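You operate a simulated robot arm through the tools that you are given. There is no shell and no other tool.

Carry out the task below with a simulated robot arm. There is one attempt and no reset: what you move stays moved.

TASK
Start the end finder up and find the waiting bobbin's end.
Fine: shut the glass drawer, open the suction, set the height to the yarn left on the bobbin under the cap.

It is judged by the outcome, as a careful person would: the job done as asked, and still so three seconds after it is handed in. It fails if anything else is knocked over, pushed out of place, dropped, spilled or broken. A push-on lid holds only when it is set on centred and level and pressed home; a screw cap is set on level and turned clockwise until tight.

THE ROBOT
A 6-joint arm with a two-finger gripper, fixed in place. Base frame: the origin is on the floor under the middle of its stand, x ahead of it, y to its left, z up. Readings come in cm, degrees, newtons and seconds.
With the tool pointing down near the work surface it reaches from about 72 to 90 cm from the base axis. Its first joint turns from -166.0 to 166.0 degrees. Payload 1.71 kg.
The TCP is the grasp point between the finger pads, 2 cm short of the fingertips. In the tool frame z runs along the fingers and y along their closing line. The gripper opens to 9.6 cm; its body begins 11.3 cm behind the TCP.
Orientation is that of the tool frame in the base frame, as a unit quaternion [x, y, z, w]. With the fingers straight down and closing along the base's y, the tool's x points along the base's -x, its y along +y and its z along -z.

THE INTERFACE
- The arm moves only by the tool nudge_tool. Its argument "moves" is text: rows parted by semicolons, each of 7 numbers parted by spaces: the opening, from 0 (shut) to 1 (fully open), then the shift along the base's x, y, z in units of 250 mm (1.0 is 250 mm), then the turn, a rotation vector about the base's x, y, z in units of 120 degrees (1.0 is 120 degrees). In form: jaw tx ty tz rx ry rz; .... A call has 1 to 20 rows; each row is the pose to reach, as a shift and turn from the pose commanded when the call began. A call with a number of a shift or a turn outside -1 to 1 is refused whole. Rows are played at 5 a second. More than 5 cm and 8.6 degrees between two rows, or a gripper value outside its range, and nothing of the call is played. Where a pose cannot be reached the arm comes as near as it can. A force on the tool above 90 N (or 10 N above the force at the start of the call, whichever is more), or a blocked arm, ends the call early, and 0.2 s more pass. Each finger travels about 4.5 cm/s and halts on what it meets, pressing with about 22 N; the grip force reading is that of the motor and also rises with nothing between the fingers. The clock runs only during rows and for 0.2 s after the last one: add rows that repeat a pose to give the fingers time. The reply holds the time, the measured pose of the TCP, the force on the tool along the base axes, the opening and the grip force, in the units named above and with some noise, with the torque about the TCP (base axes, N m) and any sound that the robot's microphone picked up.
- Cameras (640 x 400 px; columns grow to the right, rows downward): "scene" is fixed at [21.93, 65.04, 130.65]; the picture's right is [-0.77, -0.64, 0.00], its down [-0.21, 0.25, -0.94] and it looks along [0.61, -0.72, -0.33] (base axes); focal length 354 px, centre (320, 200). "wrist" rides on the gripper at [6.6, 1.4, -14.5] in the tool frame; the picture's right is [-0.21, 0.98, 0.00], its down [-0.88, -0.18, -0.45] and it looks along [-0.44, -0.09, 0.90] (tool axes); focal length 275 px, centre (320, 200). There is no depth. A picture from a camera that has moved, and an enlarged one, comes with that camera's place and axes in the base frame and with its lens.
- capture(camera): a new picture of that camera. No time passes.
- slide_trunk(by): moves the trunk up (or, below 0, down) by that many cm; the arm rides with it, the base frame stays. It gives what a move gives, with no picture.
- zoom(camera, box): a new picture of the part [left, top, right, bottom] of that camera's present view, enlarged. No time passes.
- close_job(): hands the job in; it is judged then, once.

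Places have to be worked out from the pictures, the camera data and where the tool is seen. Open the gripper and draw the arm clear of the work before you hand the job in, unless the task says otherwise.

The tools are called after "Emit:" by a JSON object that holds its "method" and its "body". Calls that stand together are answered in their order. nudge_tool: Moves the arm, as the interface text tells. Its arguments: {"type":"object","properties":{"moves":{"type":"string"}},"required":["moves"]} The other tools are called the same way: slide_trunk (by) moves the trunk up or down; capture (camera) takes a picture; zoom (camera, box) takes an enlarged picture of a part of a camera's view; close_job () hands the job in.

At the start:

```text
time: 0.0
eef_pos: [53.47, 7.66, 121.88]
orientation: [-0.001, 1.0, 0.0, -0.001]
contact_force: [0.0, 0.2, -0.5]
ft_torque: [-0.01, -0.01, 0.01]
gripper_width: 9.62
finger_force: 0.1
trunk travel left (down, up): [-20.0, 19.0]
```

scene: 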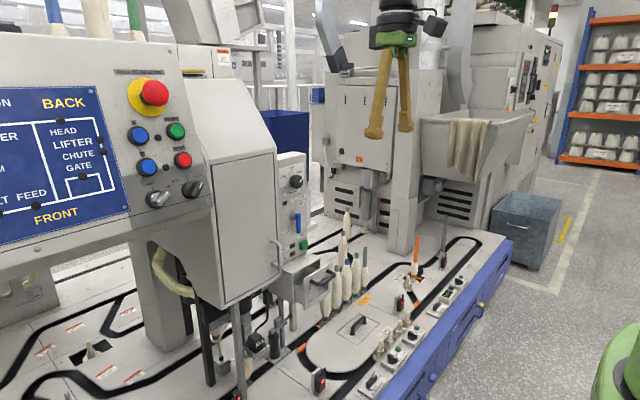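
wrist: 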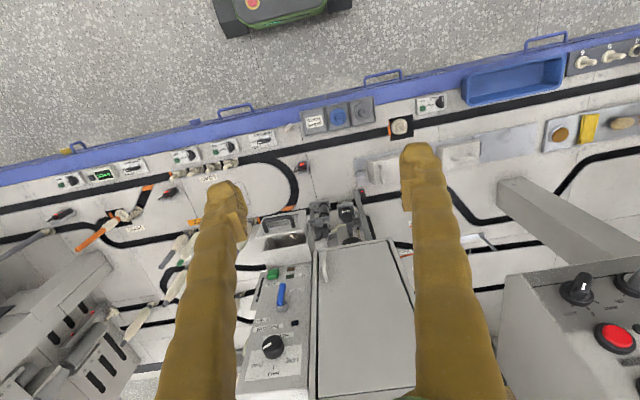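

I'll start by looking closely at the small panel with the knob, lever, green button and the drawer, which seems to be the end finder.

Emit:
{"method": "zoom", "body": {"camera": "scene", "box": [240, 140, 400, 240]}}

Emit:
{"method": "zoom", "body": {"camera": "scene", "box": [260, 220, 480, 400]}}

Emit:
{"method": "zoom", "body": {"camera": "wrist", "box": [200, 180, 420, 400]}}

Emit:
{"method": "zoom", "body": {"camera": "wrist", "box": [0, 100, 320, 300]}}

Emit:
{"method": "zoom", "body": {"camera": "wrist", "box": [320, 60, 640, 260]}}

```text
4.00 times, centred on (320, 190) of scene
camera zoom: at [21.93, 65.04, 130.65], right [-0.77, -0.64, 0.0], down [-0.21, 0.25, -0.94], along [0.61, -0.72, -0.33], focal length 1416 px, centre (320, 240)
```

zoom: 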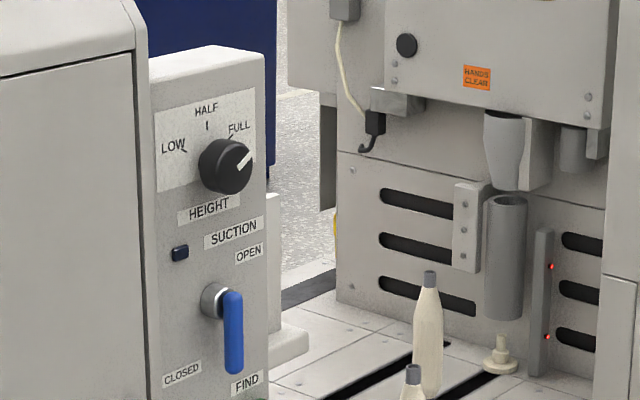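

```text
2.22 times, centred on (370, 310) of scene
camera zoom: at [21.93, 65.04, 130.65], right [-0.77, -0.64, 0.0], down [-0.21, 0.25, -0.94], along [0.61, -0.72, -0.33], focal length 786 px, centre (209, -44)
```

zoom: 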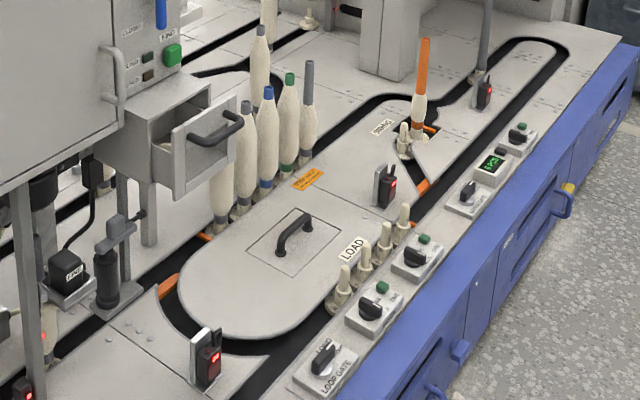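

```text
1.82 times, centred on (310, 290) of wrist
camera zoom: at [47.1, 9.0, 136.48], right [0.21, 0.98, 0.0], down [0.88, -0.18, 0.44], along [0.43, -0.09, -0.9], focal length 500 px, centre (338, 36)
```

zoom: 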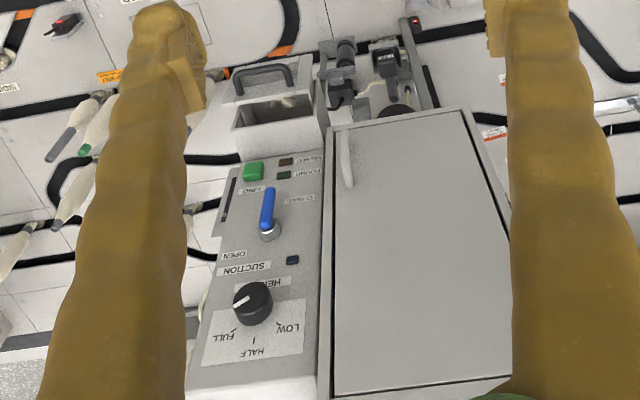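

```text
2.00 times, centred on (160, 200) of wrist
camera zoom: at [47.1, 9.0, 136.48], right [0.21, 0.98, 0.0], down [0.88, -0.18, 0.44], along [0.43, -0.09, -0.9], focal length 551 px, centre (640, 200)
```

zoom: 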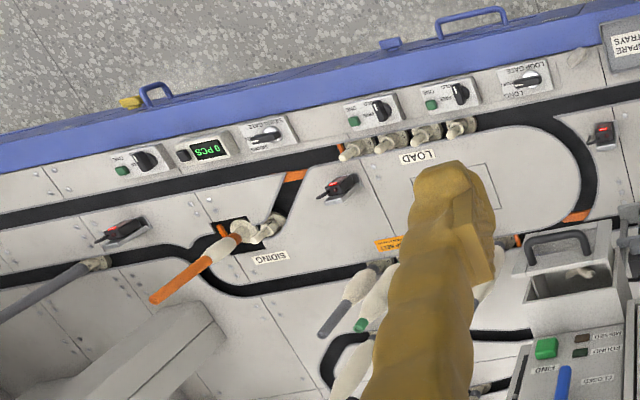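

```text
2.00 times, centred on (480, 160) of wrist
camera zoom: at [47.1, 9.0, 136.48], right [0.21, 0.98, 0.0], down [0.88, -0.18, 0.44], along [0.43, -0.09, -0.9], focal length 551 px, centre (0, 280)
```

zoom: 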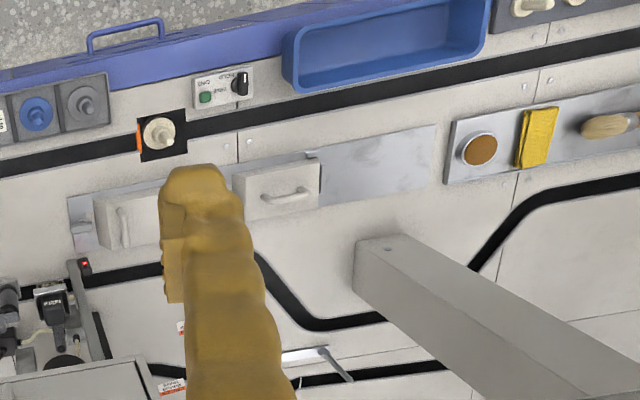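

I'll zoom further into the end finder, its surroundings and other candidate parts (the capped place, lamps, labels) before moving.

Emit:
{"method": "zoom", "body": {"camera": "scene", "box": [260, 220, 350, 290]}}

Emit:
{"method": "zoom", "body": {"camera": "scene", "box": [190, 290, 330, 400]}}

Emit:
{"method": "zoom", "body": {"camera": "wrist", "box": [240, 180, 340, 260]}}

Emit:
{"method": "zoom", "body": {"camera": "wrist", "box": [290, 180, 390, 260]}}

Emit:
{"method": "zoom", "body": {"camera": "scene", "box": [0, 40, 220, 240]}}

Emit:
{"method": "zoom", "body": {"camera": "scene", "box": [330, 140, 490, 280]}}

```text
5.71 times, centred on (305, 255) of scene
camera zoom: at [21.93, 65.04, 130.65], right [-0.77, -0.64, 0.0], down [-0.21, 0.25, -0.94], along [0.61, -0.72, -0.33], focal length 2022 px, centre (406, -114)
```

zoom: 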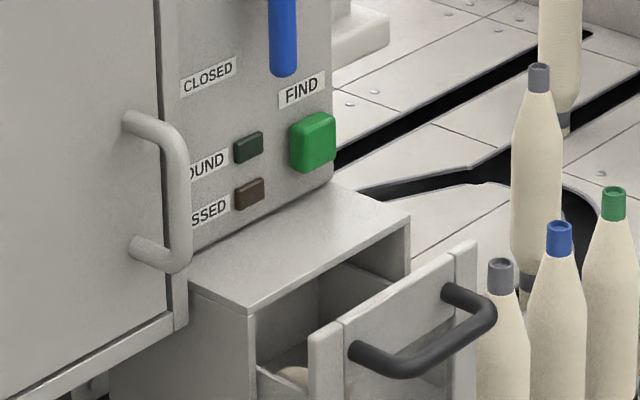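

```text
3.64 times, centred on (260, 345) of scene
camera zoom: at [21.93, 65.04, 130.65], right [-0.77, -0.64, 0.0], down [-0.21, 0.25, -0.94], along [0.61, -0.72, -0.33], focal length 1287 px, centre (538, -327)
```

zoom: 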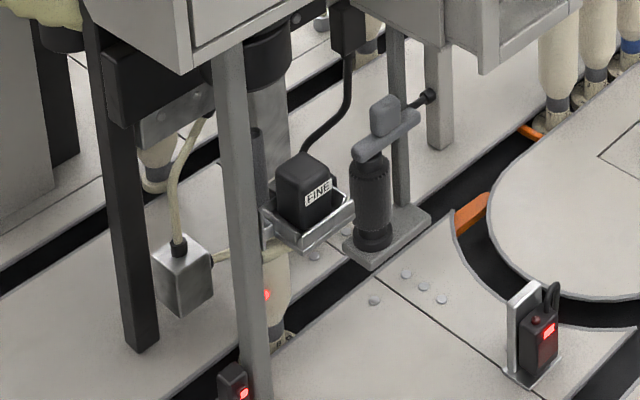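

```text
5.00 times, centred on (290, 220) of wrist
camera zoom: at [47.1, 9.0, 136.48], right [0.21, 0.98, 0.0], down [0.88, -0.18, 0.44], along [0.43, -0.09, -0.9], focal length 1376 px, centre (470, 100)
```

zoom: 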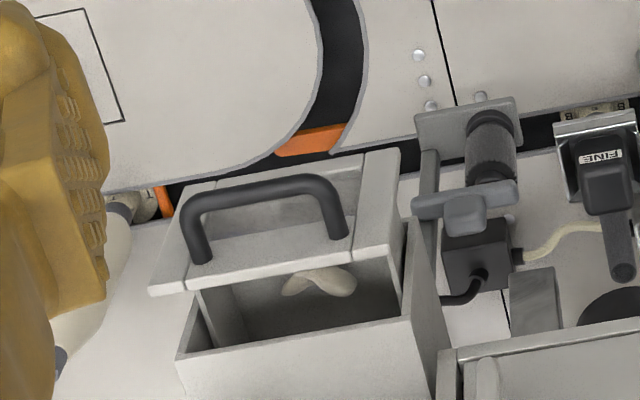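

```text
5.00 times, centred on (340, 220) of wrist
camera zoom: at [47.1, 9.0, 136.48], right [0.21, 0.98, 0.0], down [0.88, -0.18, 0.44], along [0.43, -0.09, -0.9], focal length 1376 px, centre (220, 100)
```

zoom: 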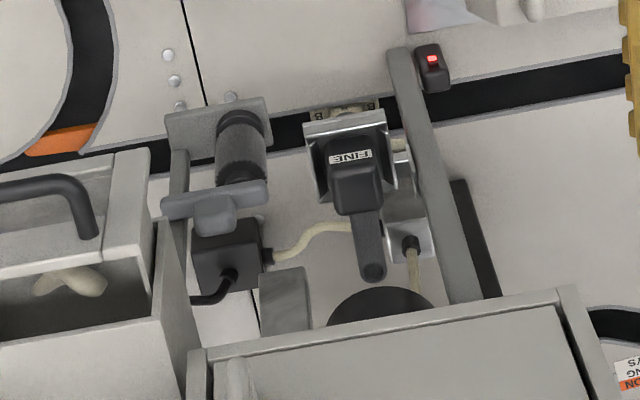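

```text
2.00 times, centred on (110, 140) of scene
camera zoom: at [21.93, 65.04, 130.65], right [-0.77, -0.64, 0.0], down [-0.21, 0.25, -0.94], along [0.61, -0.72, -0.33], focal length 708 px, centre (740, 320)
```

zoom: 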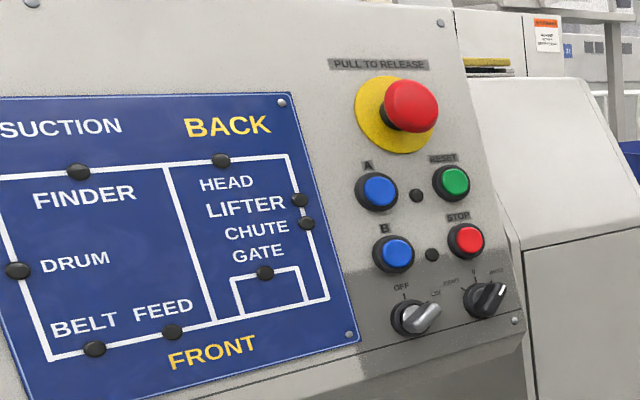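

```text
2.86 times, centred on (410, 210) of scene
camera zoom: at [21.93, 65.04, 130.65], right [-0.77, -0.64, 0.0], down [-0.21, 0.25, -0.94], along [0.61, -0.72, -0.33], focal length 1011 px, centre (63, 171)
```

zoom: 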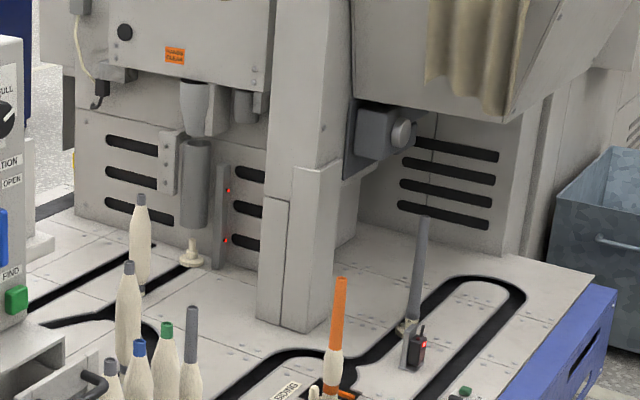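

The end finder has HEIGHT knob (seen near [96,-11,99]), SUCTION lever, FIND button, FOUND/MISSED lamps and a drawer; a bobbin sits below the cabinet with a "FINE" head near it. I'll tilt the tool 45° forward and come closer in free space in front of the bench to see it better.

Emit:
{"method": "nudge_tool", "body": {"moves": "1 0 -0.1 -0.1 0 -0.0625 0; 1 0 -0.2 -0.2 0 -0.125 0; 1 0 -0.3 -0.3 0 -0.1875 0; 1 0 -0.4 -0.4 0 -0.25 0; 1 0 -0.5 -0.5 0 -0.3125 0; 1 0 -0.6 -0.6 0 -0.375 0; 1 0 -0.6 -0.6 0 -0.375 0"}}

Emit:
{"method": "capture", "body": {"camera": "wrist"}}

Emit:
{"method": "capture", "body": {"camera": "scene"}}

```text
time: 1.6
eef_pos: [52.96, -7.25, 107.19]
orientation: [0.0, 0.923, 0.001, 0.385]
contact_force: [-0.5, 0.3, 0.8]
ft_torque: [0.02, 0.02, 0.01]
gripper_width: 9.62
finger_force: 0.1
trunk travel left (down, up): [-20.0, 19.0]
```

```text
taken
camera wrist: at [38.08, -6.0, 112.74], right [0.14, 0.98, 0.15], down [0.3, -0.18, 0.94], along [0.94, -0.09, -0.32], focal length 275 px, centre (320, 200)
```

wrist: 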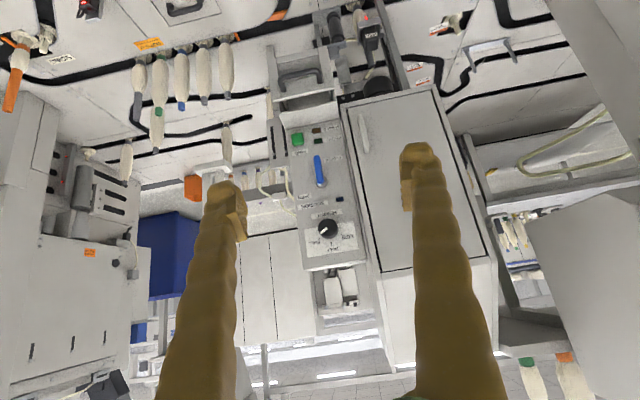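

```text
taken
```

scene: 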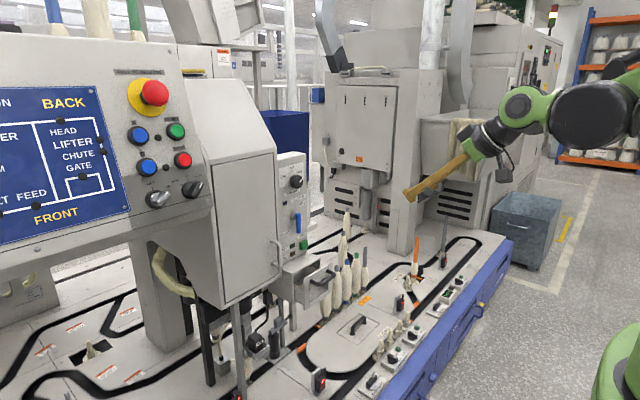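

The tilt works well; now I'll zoom into the panel and the area beneath the cabinet in this view.

Emit:
{"method": "zoom", "body": {"camera": "wrist", "box": [260, 0, 440, 112]}}

Emit:
{"method": "zoom", "body": {"camera": "wrist", "box": [260, 110, 380, 270]}}

```text
3.56 times, centred on (350, 56) of wrist
camera zoom: at [38.08, -6.0, 112.74], right [0.14, 0.98, 0.15], down [0.3, -0.18, 0.94], along [0.94, -0.09, -0.32], focal length 979 px, centre (213, 712)
```

zoom: 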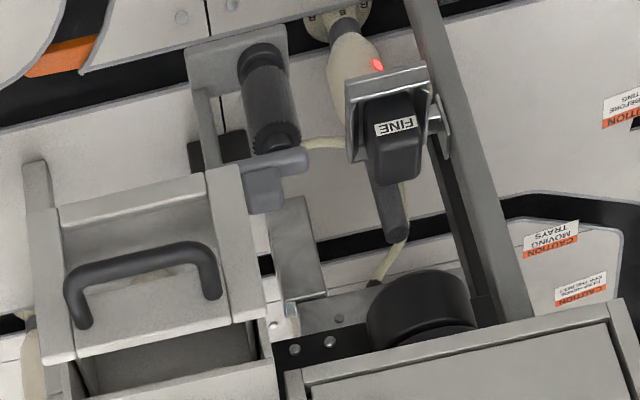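

```text
2.50 times, centred on (320, 190) of wrist
camera zoom: at [38.08, -6.0, 112.74], right [0.14, 0.98, 0.15], down [0.3, -0.18, 0.94], along [0.94, -0.09, -0.32], focal length 688 px, centre (320, 225)
```

zoom: 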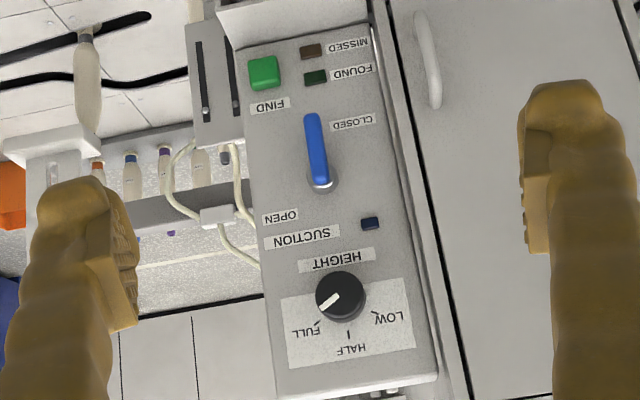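

The FINE block is near [95, 8.5, 50] on a bracket over a bobbin. I'll lower the arm in the free space in front of the bench to look at it and at the bobbin from the front.

Emit:
{"method": "nudge_tool", "body": {"moves": "1 0.02 0.04 -0.18 0 0 0; 1 0.04 0.08 -0.36 0 0 0; 1 0.06 0.12 -0.54 0 0 0; 1 0.08 0.16 -0.72 0 0 0; 1 0.1 0.2 -0.9 0 0 0; 1 0.1 0.2 -0.9 0 0 0"}}

Emit:
{"method": "capture", "body": {"camera": "wrist"}}

Emit:
{"method": "capture", "body": {"camera": "scene"}}

```text
time: 3.0
eef_pos: [54.91, -2.53, 88.84]
orientation: [0.0, 0.921, 0.0, 0.389]
contact_force: [-0.3, 0.5, 0.6]
ft_torque: [0.01, -0.05, 0.0]
gripper_width: 9.61
finger_force: 0.0
out of reach, approached as far as the arm can: row 5, 6
trunk travel left (down, up): [-20.0, 19.0]
```

```text
taken
camera wrist: at [40.08, -1.22, 94.25], right [0.14, 0.98, 0.15], down [0.29, -0.18, 0.94], along [0.95, -0.09, -0.31], focal length 275 px, centre (320, 200)
```

wrist: 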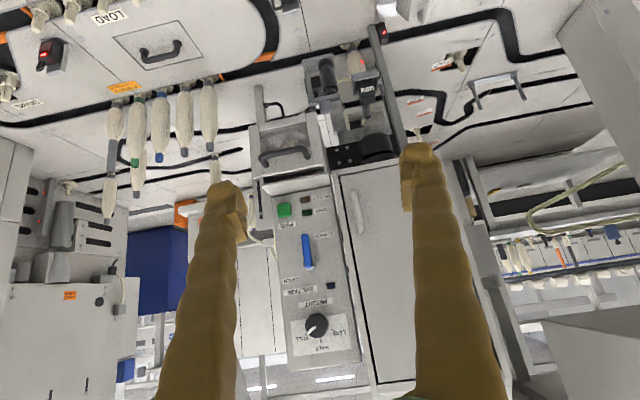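

```text
taken
```

scene: 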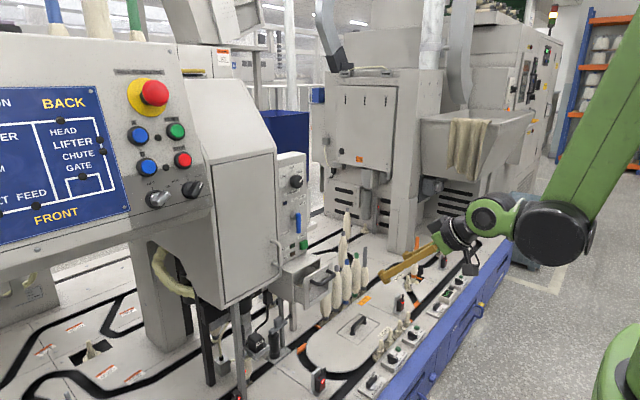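

The low-close position is limited by reach. I'll zoom here first, to see the bobbin and the FINE cap.

Emit:
{"method": "zoom", "body": {"camera": "wrist", "box": [290, 30, 420, 180]}}

Emit:
{"method": "zoom", "body": {"camera": "wrist", "box": [230, 80, 340, 190]}}

```text
2.67 times, centred on (355, 105) of wrist
camera zoom: at [40.08, -1.22, 94.25], right [0.14, 0.98, 0.15], down [0.29, -0.18, 0.94], along [0.95, -0.09, -0.31], focal length 734 px, centre (227, 453)
```

zoom: 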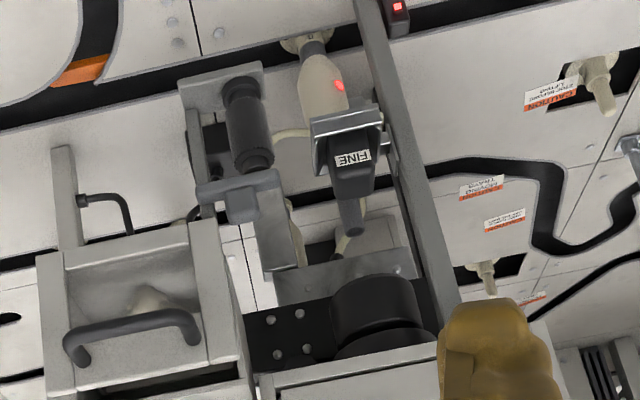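

```text
3.64 times, centred on (285, 135) of wrist
camera zoom: at [40.08, -1.22, 94.25], right [0.14, 0.98, 0.15], down [0.29, -0.18, 0.94], along [0.95, -0.09, -0.31], focal length 1001 px, centre (447, 436)
```

zoom: 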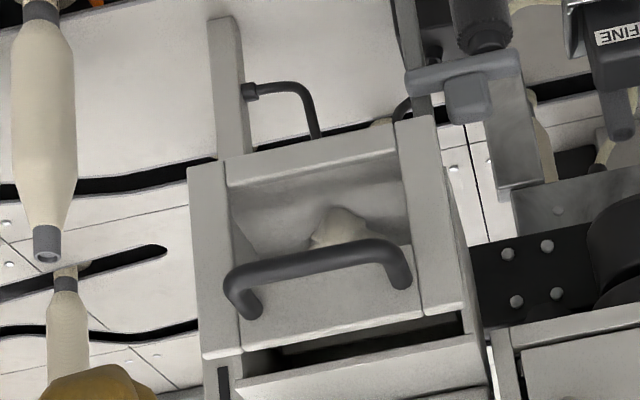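

I'll lower the trunk 20 cm (path below is free, the tool stays about 40 cm above the bench) to view the bobbin more from the side.

Emit:
{"method": "slide_trunk", "body": {"by": -20}}

Emit:
{"method": "capture", "body": {"camera": "wrist"}}

Emit:
{"method": "capture", "body": {"camera": "scene"}}

```text
time: 5.2
eef_pos: [54.97, -2.51, 68.65]
orientation: [-0.001, 0.922, 0.0, 0.388]
contact_force: [1.1, -0.1, -0.4]
ft_torque: [-0.01, 0.03, 0.01]
gripper_width: 9.59
finger_force: 0.1
trunk travel left (down, up): [0.0, 39.0]
```

```text
taken
camera wrist: at [40.27, -1.24, 74.22], right [0.14, 0.98, 0.15], down [0.29, -0.18, 0.94], along [0.94, -0.09, -0.31], focal length 275 px, centre (320, 200)
```

wrist: 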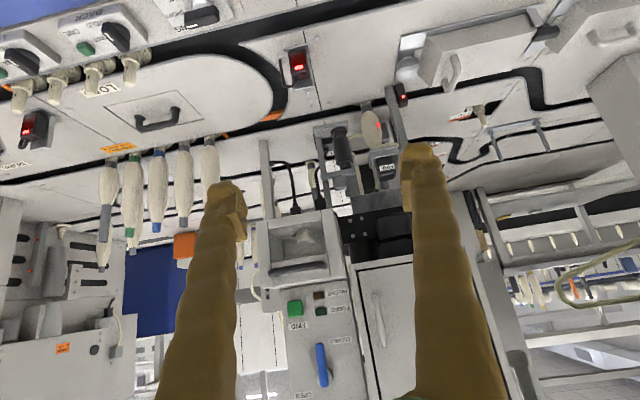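

```text
taken
```

scene: 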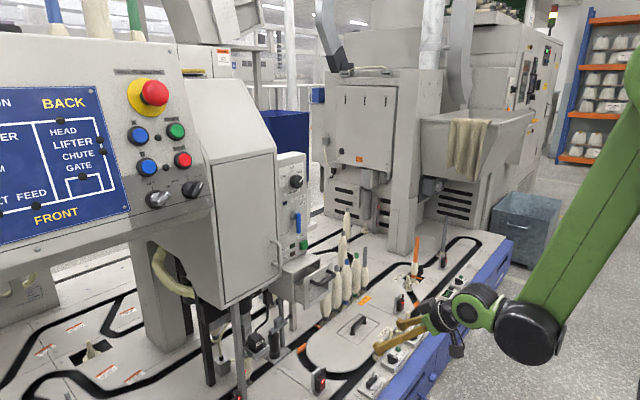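

Emit:
{"method": "zoom", "body": {"camera": "wrist", "box": [300, 80, 430, 220]}}

Emit:
{"method": "zoom", "body": {"camera": "wrist", "box": [340, 90, 410, 190]}}

Emit:
{"method": "zoom", "body": {"camera": "wrist", "box": [90, 110, 340, 280]}}

```text
2.86 times, centred on (365, 150) of wrist
camera zoom: at [40.27, -1.24, 74.22], right [0.14, 0.98, 0.15], down [0.29, -0.18, 0.94], along [0.94, -0.09, -0.31], focal length 786 px, centre (191, 343)
```

zoom: 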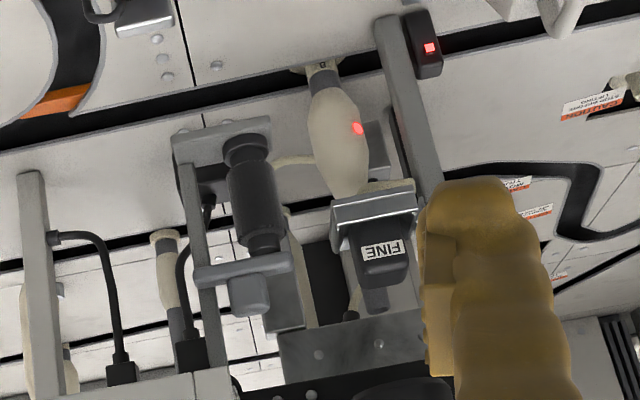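

```text
4.00 times, centred on (375, 140) of wrist
camera zoom: at [40.27, -1.24, 74.22], right [0.14, 0.98, 0.15], down [0.29, -0.18, 0.94], along [0.94, -0.09, -0.31], focal length 1101 px, centre (100, 440)
```

zoom: 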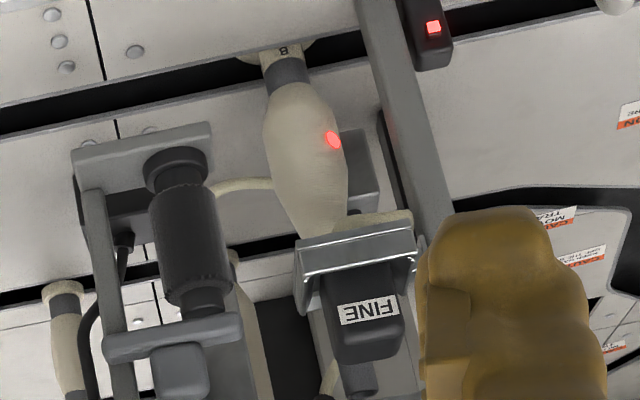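

```text
2.35 times, centred on (215, 195) of wrist
camera zoom: at [40.27, -1.24, 74.22], right [0.14, 0.98, 0.15], down [0.29, -0.18, 0.94], along [0.94, -0.09, -0.31], focal length 648 px, centre (567, 212)
```

zoom: 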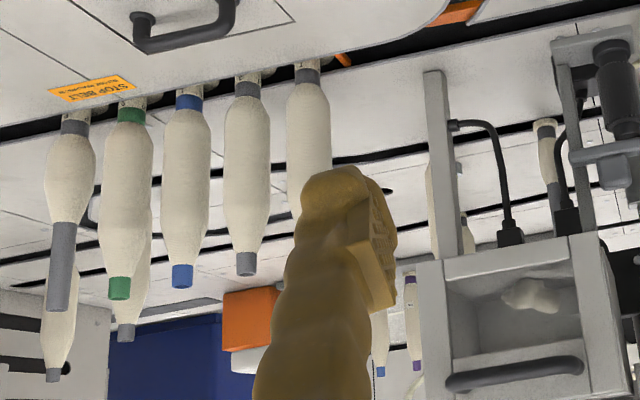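

The bobbin stands at about [104, 9], from z≈29 to ≈49, below the black cap; bare tube seems to stick out behind the FINE box. I'll come closer (still well above the bench) to judge how much yarn is left.

Emit:
{"method": "nudge_tool", "body": {"moves": "1 0.136 0.09 -0.064 0 0 0; 1 0.272 0.18 -0.128 0 0 0; 1 0.408 0.27 -0.192 0 0 0; 1 0.544 0.36 -0.256 0 0 0; 1 0.68 0.45 -0.32 0 0 0; 1 0.68 0.45 -0.32 0 0 0"}}

Emit:
{"method": "capture", "body": {"camera": "wrist"}}

Emit:
{"method": "capture", "body": {"camera": "scene"}}

```text
time: 6.6
eef_pos: [72.21, 8.77, 60.85]
orientation: [0.001, 0.922, -0.001, 0.388]
contact_force: [-0.7, 0.1, 0.6]
ft_torque: [0.03, -0.02, 0.02]
gripper_width: 9.6
finger_force: 0.1
out of reach, approached as far as the arm can: row 1, 2, 3
trunk travel left (down, up): [0.0, 39.0]
```

```text
taken
camera wrist: at [57.3, 10.02, 66.2], right [0.14, 0.98, 0.15], down [0.29, -0.18, 0.94], along [0.94, -0.09, -0.31], focal length 275 px, centre (320, 200)
```

wrist: 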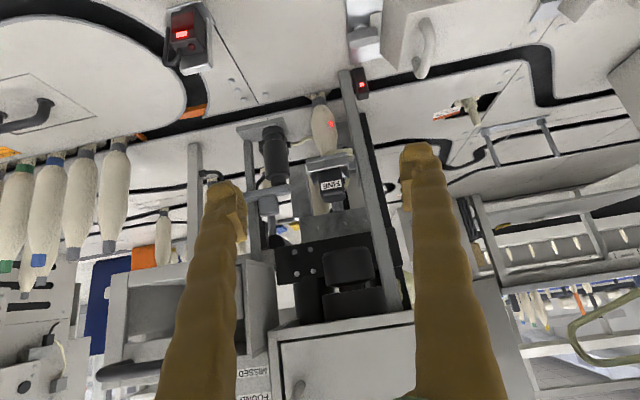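

```text
taken
```

scene: 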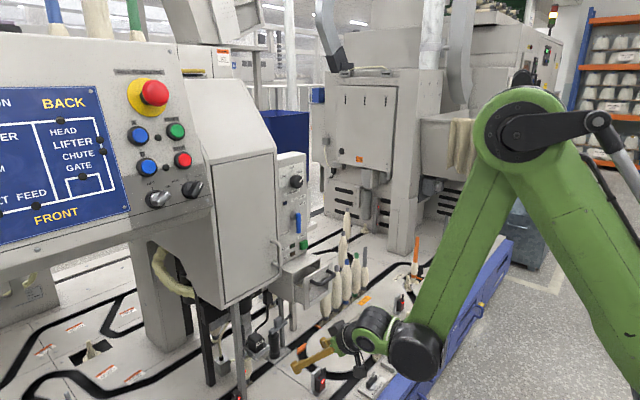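

Emit:
{"method": "zoom", "body": {"camera": "wrist", "box": [240, 80, 400, 240]}}

Emit:
{"method": "zoom", "body": {"camera": "wrist", "box": [280, 90, 380, 190]}}

Emit:
{"method": "zoom", "body": {"camera": "scene", "box": [200, 320, 290, 400]}}

```text
2.50 times, centred on (320, 160) of wrist
camera zoom: at [57.3, 10.02, 66.2], right [0.14, 0.98, 0.15], down [0.29, -0.18, 0.94], along [0.94, -0.09, -0.31], focal length 688 px, centre (320, 300)
```

zoom: 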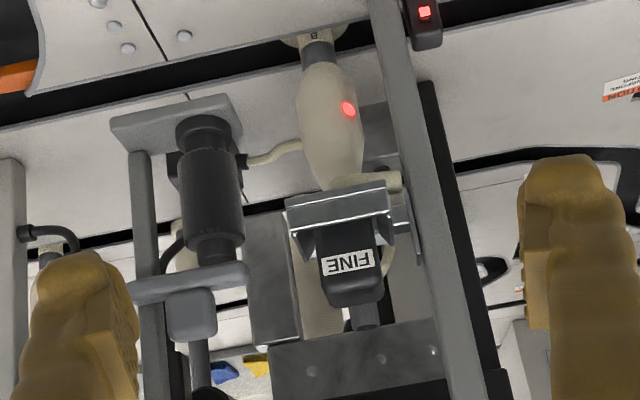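

```text
4.00 times, centred on (330, 140) of wrist
camera zoom: at [57.3, 10.02, 66.2], right [0.14, 0.98, 0.15], down [0.29, -0.18, 0.94], along [0.94, -0.09, -0.31], focal length 1101 px, centre (280, 440)
```

zoom: 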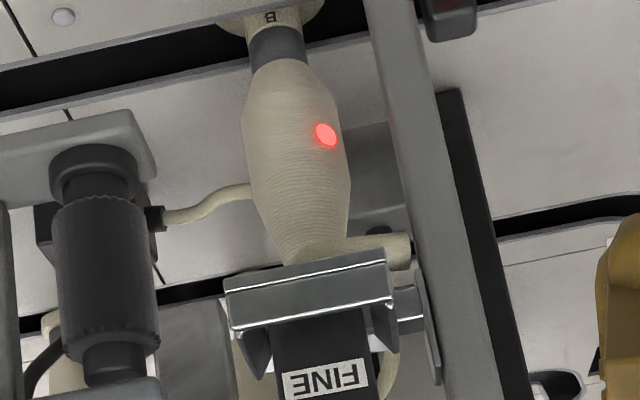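

```text
5.00 times, centred on (245, 360) of scene
camera zoom: at [21.93, 65.04, 130.65], right [-0.77, -0.64, 0.0], down [-0.21, 0.25, -0.94], along [0.61, -0.72, -0.33], focal length 1770 px, centre (695, -600)
```

zoom: 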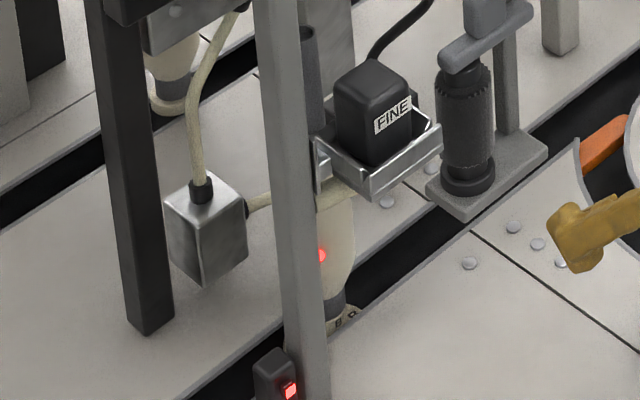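

The yarn tapers off just under the bracket, with bare grey tube above, which suggests about half. I'll swing a bit to the right side and look again to confirm the yarn height from another angle.

Emit:
{"method": "nudge_tool", "body": {"moves": "1 -0.02 0.12 0.06 0 0 -0.04; 1 -0.04 0.24 0.12 0 0 -0.08; 1 -0.06 0.36 0.18 0 0 -0.12; 1 -0.08 0.48 0.24 0 0 -0.16; 1 -0.08 0.48 0.24 0 0 -0.16"}}

Emit:
{"method": "capture", "body": {"camera": "wrist"}}

```text
time: 7.8
eef_pos: [70.12, 20.81, 66.8]
orientation: [0.155, 0.908, -0.066, 0.383]
contact_force: [-0.6, -0.8, 0.2]
ft_torque: [0.03, 0.01, 0.05]
gripper_width: 9.6
finger_force: 0.1
trunk travel left (down, up): [0.0, 39.0]
```

```text
taken
camera wrist: at [56.61, 26.84, 72.19], right [0.46, 0.88, 0.15], down [0.22, -0.27, 0.94], along [0.86, -0.4, -0.31], focal length 275 px, centre (320, 200)
```

wrist: 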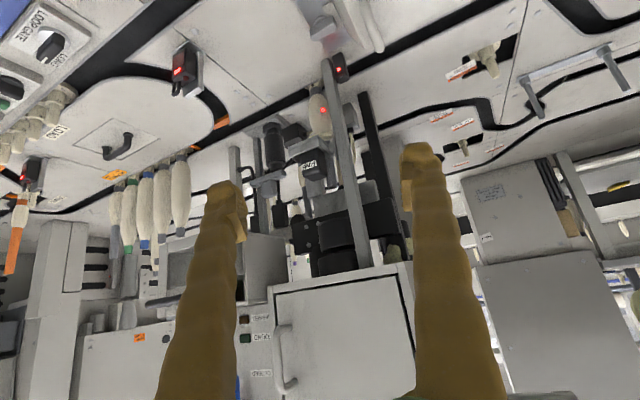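

Emit:
{"method": "zoom", "body": {"camera": "wrist", "box": [260, 70, 380, 200]}}

Emit:
{"method": "zoom", "body": {"camera": "wrist", "box": [0, 140, 220, 280]}}

```text
3.08 times, centred on (320, 135) of wrist
camera zoom: at [56.61, 26.84, 72.19], right [0.46, 0.88, 0.15], down [0.22, -0.27, 0.94], along [0.86, -0.4, -0.31], focal length 847 px, centre (320, 400)
```

zoom: 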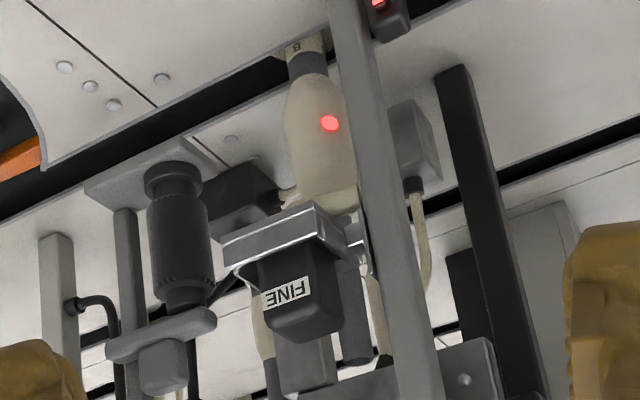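

```text
2.86 times, centred on (110, 210) of wrist
camera zoom: at [56.61, 26.84, 72.19], right [0.46, 0.88, 0.15], down [0.22, -0.27, 0.94], along [0.86, -0.4, -0.31], focal length 786 px, centre (920, 171)
```

zoom: 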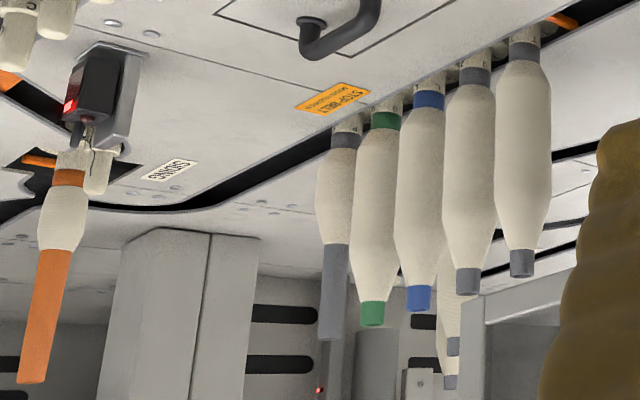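

The bare tube starts at about 55–60 % of the tube height, like the half-wound grey bobbin in the queue (the orange one is ~35 %, full ones ~90 %), so HEIGHT should be HALF. I'll back away from the cabinet and undo the yaw before raising the trunk.

Emit:
{"method": "nudge_tool", "body": {"moves": "1 -0.1 -0.13 0.04 0 0 0.04; 1 -0.2 -0.26 0.08 0 0 0.08; 1 -0.3 -0.4 0.12 0 0 0.12; 1 -0.4 -0.55 0.2 0 0 0.16; 1 -0.4 -0.72 0.3 0 0 0.16; 1 -0.4 -0.9 0.35 0 0 0.16; 1 -0.4 -1 0.4 0 0 0.16; 1 -0.4 -1 0.4 0 0 0.16"}}

Emit:
{"method": "slide_trunk", "body": {"by": 20}}

Emit:
{"method": "capture", "body": {"camera": "wrist"}}

```text
time: 9.6
eef_pos: [59.96, -4.29, 76.76]
orientation: [0.0, 0.922, 0.0, 0.388]
contact_force: [0.1, 0.6, 0.3]
ft_torque: [-0.03, 0.02, -0.01]
gripper_width: 9.59
finger_force: 0.0
trunk travel left (down, up): [0.0, 39.0]
```

```text
time: 11.7
eef_pos: [60.12, -4.37, 96.66]
orientation: [0.0, 0.922, 0.0, 0.388]
contact_force: [0.5, 0.5, 0.4]
ft_torque: [0.03, 0.02, 0.02]
gripper_width: 9.6
finger_force: 0.1
trunk travel left (down, up): [-20.0, 19.0]
```

```text
taken
camera wrist: at [45.27, -2.97, 102.08], right [0.14, 0.98, 0.15], down [0.29, -0.18, 0.94], along [0.94, -0.09, -0.31], focal length 275 px, centre (320, 200)
```

wrist: 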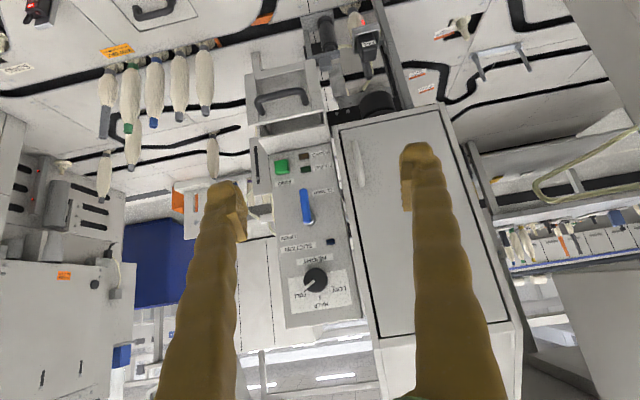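

I'll take zooms of the panel and drawer in this view for triangulation.

Emit:
{"method": "zoom", "body": {"camera": "wrist", "box": [260, 140, 360, 220]}}

Emit:
{"method": "zoom", "body": {"camera": "wrist", "box": [270, 220, 370, 320]}}

Emit:
{"method": "zoom", "body": {"camera": "wrist", "box": [240, 50, 340, 150]}}

```text
5.00 times, centred on (310, 180) of wrist
camera zoom: at [45.27, -2.97, 102.08], right [0.14, 0.98, 0.15], down [0.29, -0.18, 0.94], along [0.94, -0.09, -0.31], focal length 1376 px, centre (370, 300)
```

zoom: 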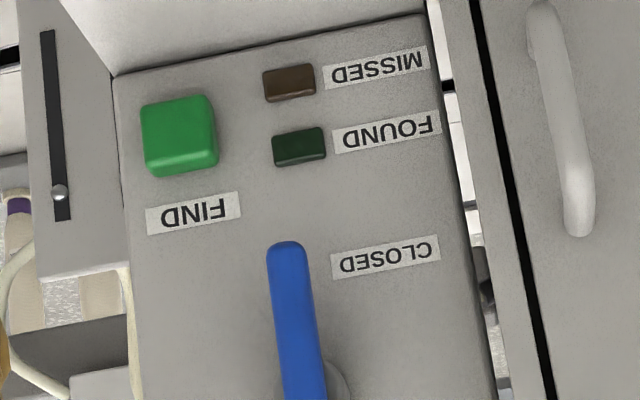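

```text
4.00 times, centred on (320, 270) of wrist
camera zoom: at [45.27, -2.97, 102.08], right [0.14, 0.98, 0.15], down [0.29, -0.18, 0.94], along [0.94, -0.09, -0.31], focal length 1101 px, centre (320, -80)
```

zoom: 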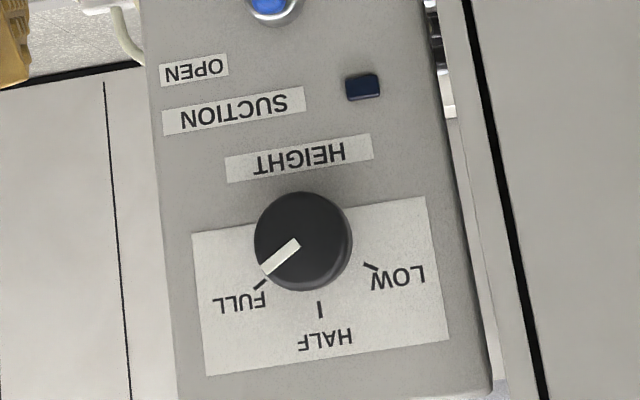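

```text
4.00 times, centred on (290, 100) of wrist
camera zoom: at [45.27, -2.97, 102.08], right [0.14, 0.98, 0.15], down [0.29, -0.18, 0.94], along [0.94, -0.09, -0.31], focal length 1101 px, centre (440, 600)
```

zoom: 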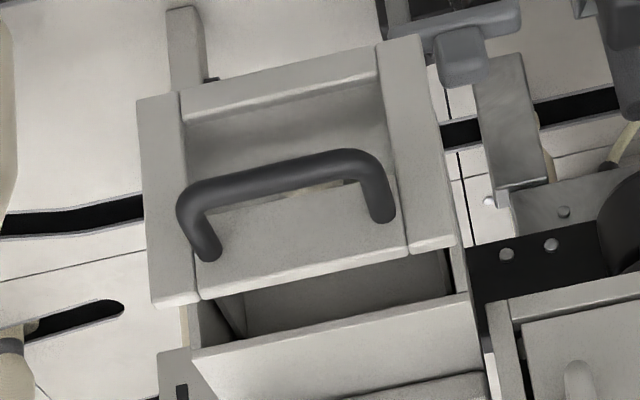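

Triangulation gives FIND ≈ [95.8,-14.7,76.6], lever tip ≈ [95,-10.9,82.6], knob ≈ [95,-10.8,100], drawer handle bar centre ≈ [82.7,-10,70]. I'll level the tool so that it points along +x, still clear in front of everything.

Emit:
{"method": "nudge_tool", "body": {"moves": "1 0.03 -0.04 -0.02 0 -0.062 0; 1 0.06 -0.08 -0.04 0 -0.124 0; 1 0.09 -0.12 -0.06 0 -0.186 0; 1 0.12 -0.16 -0.08 0 -0.248 0; 1 0.15 -0.2 -0.1 0 -0.31 0; 1 0.18 -0.22 -0.12 0 -0.37 0; 1 0.18 -0.22 -0.12 0 -0.37 0"}}

Emit:
{"method": "capture", "body": {"camera": "wrist"}}

Emit:
{"method": "capture", "body": {"camera": "scene"}}

```text
time: 13.3
eef_pos: [68.98, -11.03, 103.38]
orientation: [0.0, 0.708, 0.001, 0.706]
contact_force: [0.4, 0.2, -0.3]
ft_torque: [0.0, 0.02, 0.04]
gripper_width: 9.62
finger_force: 0.0
out of reach, approached as far as the arm can: row 3, 4, 5, 6, 7
trunk travel left (down, up): [-20.0, 19.0]
```

```text
taken
camera wrist: at [54.52, -9.7, 96.82], right [0.0, 0.98, 0.21], down [-0.44, -0.18, 0.88], along [0.9, -0.09, 0.43], focal length 275 px, centre (320, 200)
```

wrist: 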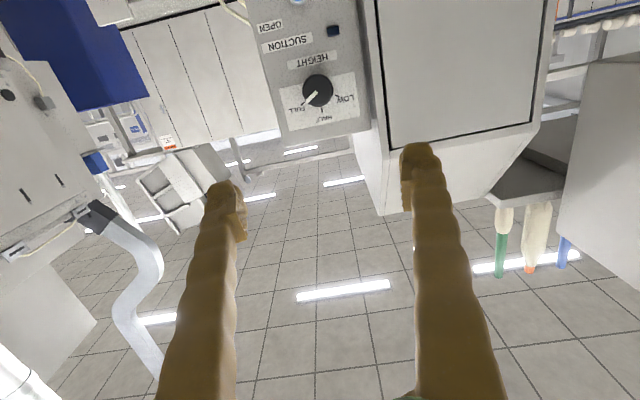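

```text
taken
```

scene: 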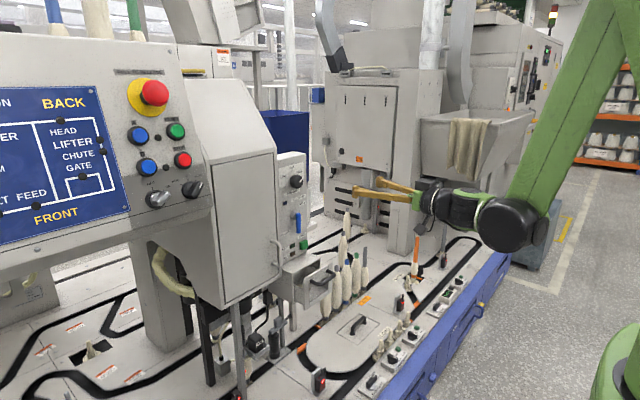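

The fold limit of the arm keeps the level tool at z≈103 here; I'll lower the trunk 20 cm to bring the tool nearer the drawer's height.

Emit:
{"method": "slide_trunk", "body": {"by": -20}}

Emit:
{"method": "capture", "body": {"camera": "wrist"}}

Emit:
{"method": "zoom", "body": {"camera": "wrist", "box": [240, 0, 400, 100]}}

```text
time: 15.5
eef_pos: [68.82, -10.84, 83.51]
orientation: [0.0, 0.707, 0.001, 0.707]
contact_force: [-0.1, 0.5, -0.4]
ft_torque: [0.0, 0.01, 0.02]
gripper_width: 9.63
finger_force: 0.1
trunk travel left (down, up): [0.0, 39.0]
```

```text
taken
camera wrist: at [54.46, -9.67, 76.86], right [0.0, 0.98, 0.21], down [-0.44, -0.18, 0.88], along [0.9, -0.09, 0.43], focal length 275 px, centre (320, 200)
```

wrist: 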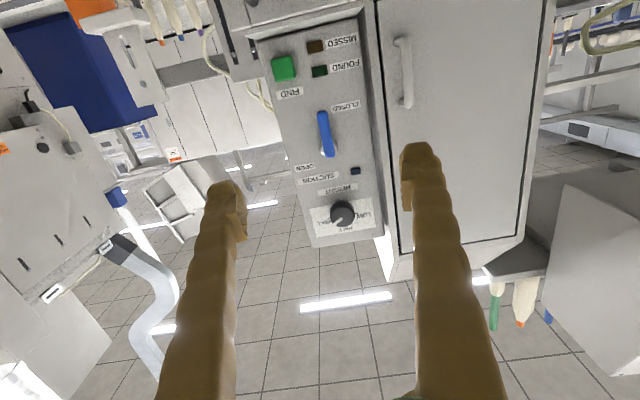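

```text
4.00 times, centred on (320, 50) of wrist
camera zoom: at [54.46, -9.67, 76.86], right [0.0, 0.98, 0.21], down [-0.44, -0.18, 0.88], along [0.9, -0.09, 0.43], focal length 1101 px, centre (320, 800)
```

zoom: 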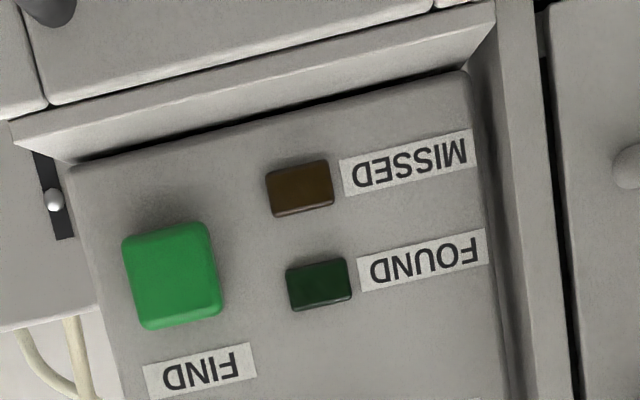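

FIND checks out at [95.8,-14.7,76.5] from this view too. Now I'll bring the level tool down to the drawer handle's height (z≈70), stopping about 5 cm short, fingers partly closed so that two fingertips push the bar.

Emit:
{"method": "nudge_tool", "body": {"moves": "0.8 0.08 0.01 -0.16 0 0 0; 0.6 0.16 0.02 -0.32 0 0 0; 0.4 0.24 0.03 -0.46 0 0 0; 0.35 0.28 0.034 -0.54 0 0 0; 0.35 0.28 0.034 -0.54 0 0 0; 0.35 0.28 0.034 -0.54 0 0 0"}}

Emit:
{"method": "capture", "body": {"camera": "wrist"}}

Emit:
{"method": "zoom", "body": {"camera": "scene", "box": [240, 200, 440, 325]}}

```text
time: 16.9
eef_pos: [80.5, -11.06, 75.87]
orientation: [0.0, 0.708, 0.0, 0.706]
contact_force: [0.3, 0.4, 0.4]
ft_torque: [-0.02, 0.0, 0.01]
gripper_width: 3.35
finger_force: 0.1
out of reach, approached as far as the arm can: row 1, 2, 3, 4, 5, 6
trunk travel left (down, up): [0.0, 39.0]
```

```text
taken
camera wrist: at [66.11, -9.82, 69.36], right [0.0, 0.98, 0.21], down [-0.44, -0.18, 0.88], along [0.9, -0.09, 0.43], focal length 275 px, centre (320, 200)
```

wrist: 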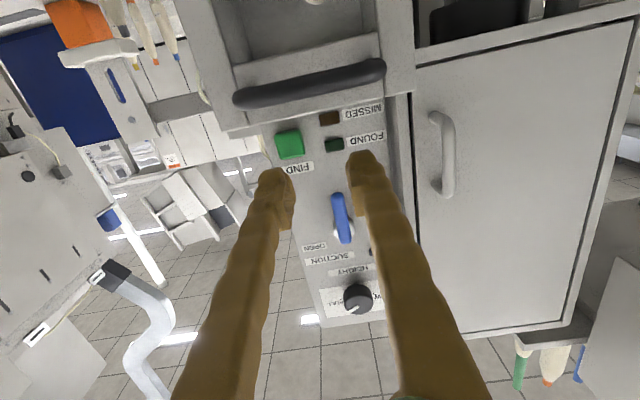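

```text
3.20 times, centred on (340, 262) of scene
camera zoom: at [21.93, 65.04, 130.65], right [-0.77, -0.64, 0.0], down [-0.21, 0.25, -0.94], along [0.61, -0.72, -0.33], focal length 1132 px, centre (256, 0)
```

zoom: 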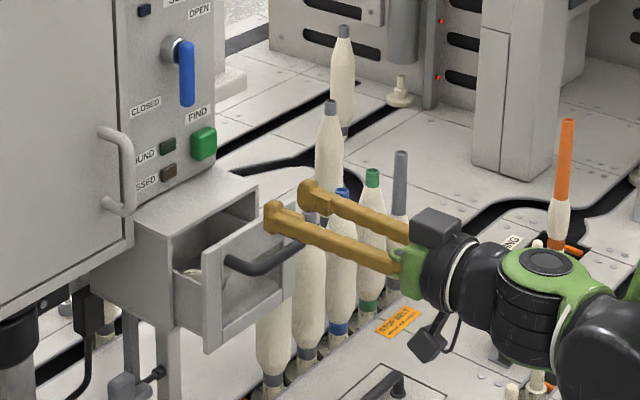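

The level tool can't get down to z=70 here, so the fingertips are above the handle. I'll pull back a little, tilt the tool 25° downward and come to just in front of the bar.

Emit:
{"method": "nudge_tool", "body": {"moves": "0.35 -0.06 0.01 0 0 0.07 0; 0.35 -0.12 0.02 0 0 0.14 0; 0.35 -0.18 0.03 -0.02 0 0.208 0; 0.35 -0.18 0.03 -0.1 0 0.208 0; 0.35 -0.16 0.03 -0.17 0 0.208 0; 0.35 -0.16 0.03 -0.17 0 0.208 0"}}

Emit:
{"method": "capture", "body": {"camera": "wrist"}}

Emit:
{"method": "zoom", "body": {"camera": "scene", "box": [260, 220, 400, 320]}}

```text
time: 18.3
eef_pos: [76.62, -10.31, 71.59]
orientation: [0.0, 0.844, 0.0, 0.537]
contact_force: [0.7, 0.0, -0.1]
ft_torque: [0.0, -0.02, -0.02]
gripper_width: 3.37
finger_force: 0.0
trunk travel left (down, up): [0.0, 39.0]
```

```text
taken
camera wrist: at [60.79, -9.09, 71.75], right [0.09, 0.98, 0.19], down [-0.03, -0.18, 0.98], along [1.0, -0.09, 0.02], focal length 275 px, centre (320, 200)
```

wrist: 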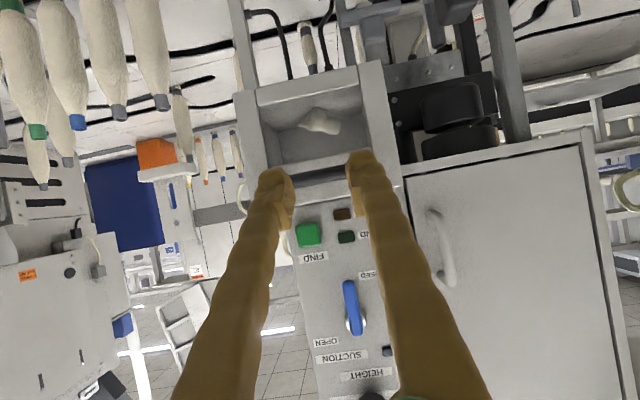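

```text
4.00 times, centred on (330, 270) of scene
camera zoom: at [21.93, 65.04, 130.65], right [-0.77, -0.64, 0.0], down [-0.21, 0.25, -0.94], along [0.61, -0.72, -0.33], focal length 1416 px, centre (280, -80)
```

zoom: 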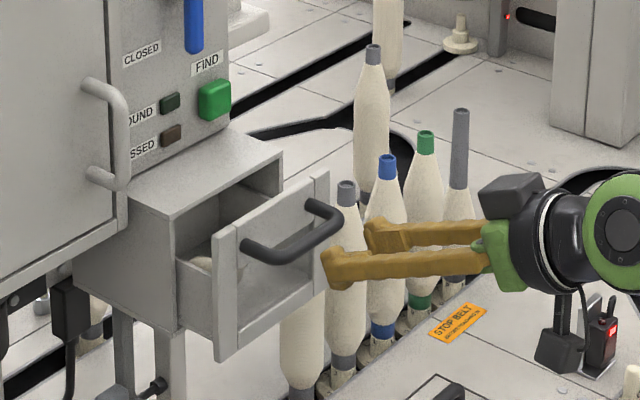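

The fingertips are level with the bar, about 3.5 cm in front of it. I'll push slowly along +x and watch the force.

Emit:
{"method": "nudge_tool", "body": {"moves": "0.35 0.03 0.008 -0.012 0 0 0; 0.35 0.06 0.008 -0.012 0 0 0; 0.35 0.09 0.008 -0.012 0 0 0; 0.35 0.12 0.008 -0.012 0 0 0; 0.35 0.15 0.008 -0.012 0 0 0; 0.35 0.18 0.008 -0.012 0 0 0; 0.35 0.21 0.008 -0.012 0 0 0; 0.35 0.24 0.008 -0.012 0 0 0; 0.35 0.27 0.008 -0.012 0 0 0"}}

Emit:
{"method": "zoom", "body": {"camera": "scene", "box": [260, 220, 400, 320]}}

Emit:
{"method": "capture", "body": {"camera": "wrist"}}

```text
time: 20.3
eef_pos: [83.24, -10.13, 71.27]
orientation: [0.0, 0.844, 0.0, 0.537]
contact_force: [-0.3, 0.4, 0.4]
ft_torque: [-0.01, 0.02, 0.0]
gripper_width: 3.37
finger_force: 0.0
trunk travel left (down, up): [0.0, 39.0]
```

```text
4.00 times, centred on (330, 270) of scene
camera zoom: at [21.93, 65.04, 130.65], right [-0.77, -0.64, 0.0], down [-0.21, 0.25, -0.94], along [0.61, -0.72, -0.33], focal length 1416 px, centre (280, -80)
```

zoom: 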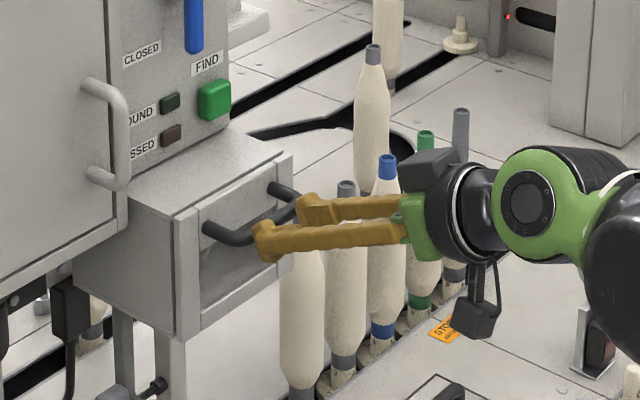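

```text
taken
camera wrist: at [67.51, -8.99, 71.4], right [0.09, 0.98, 0.19], down [-0.03, -0.18, 0.98], along [1.0, -0.09, 0.02], focal length 275 px, centre (320, 200)
```

wrist: 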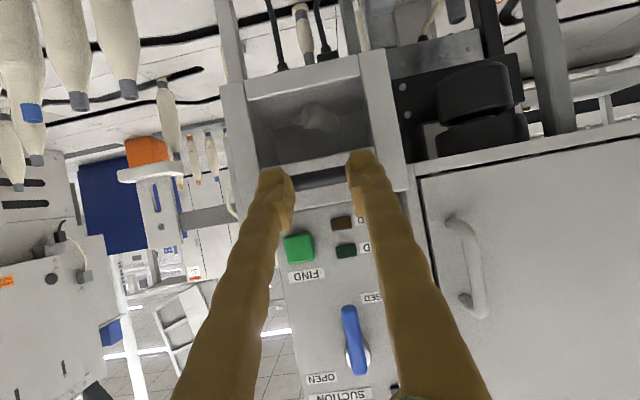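

The drawer slid in and looks nearly flush. I'll keep pushing gently until a firm stop is felt.

Emit:
{"method": "nudge_tool", "body": {"moves": "0.35 0.012 0 0 0 0 0; 0.35 0.024 0 0 0 0 0; 0.35 0.036 0 0 0 0 0; 0.35 0.048 0 0 0 0 0; 0.35 0.06 0 0 0 0 0; 0.35 0.072 0 0 0 0 0"}}

Emit:
{"method": "zoom", "body": {"camera": "scene", "box": [260, 220, 400, 320]}}

```text
time: 21.7
eef_pos: [84.42, -10.31, 72.01]
orientation: [0.001, 0.841, 0.0, 0.541]
contact_force: [-38.1, -1.0, 6.9]
ft_torque: [0.17, 0.38, 0.91]
gripper_width: 3.44
finger_force: 0.8
trunk travel left (down, up): [0.0, 39.0]
```

```text
4.00 times, centred on (330, 270) of scene
camera zoom: at [21.93, 65.04, 130.65], right [-0.77, -0.64, 0.0], down [-0.21, 0.25, -0.94], along [0.61, -0.72, -0.33], focal length 1416 px, centre (280, -80)
```

zoom: 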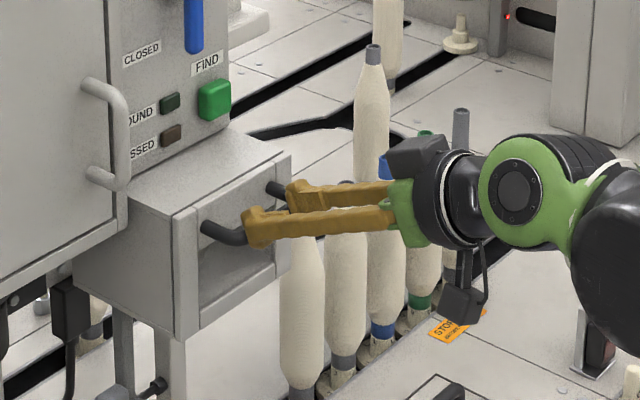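

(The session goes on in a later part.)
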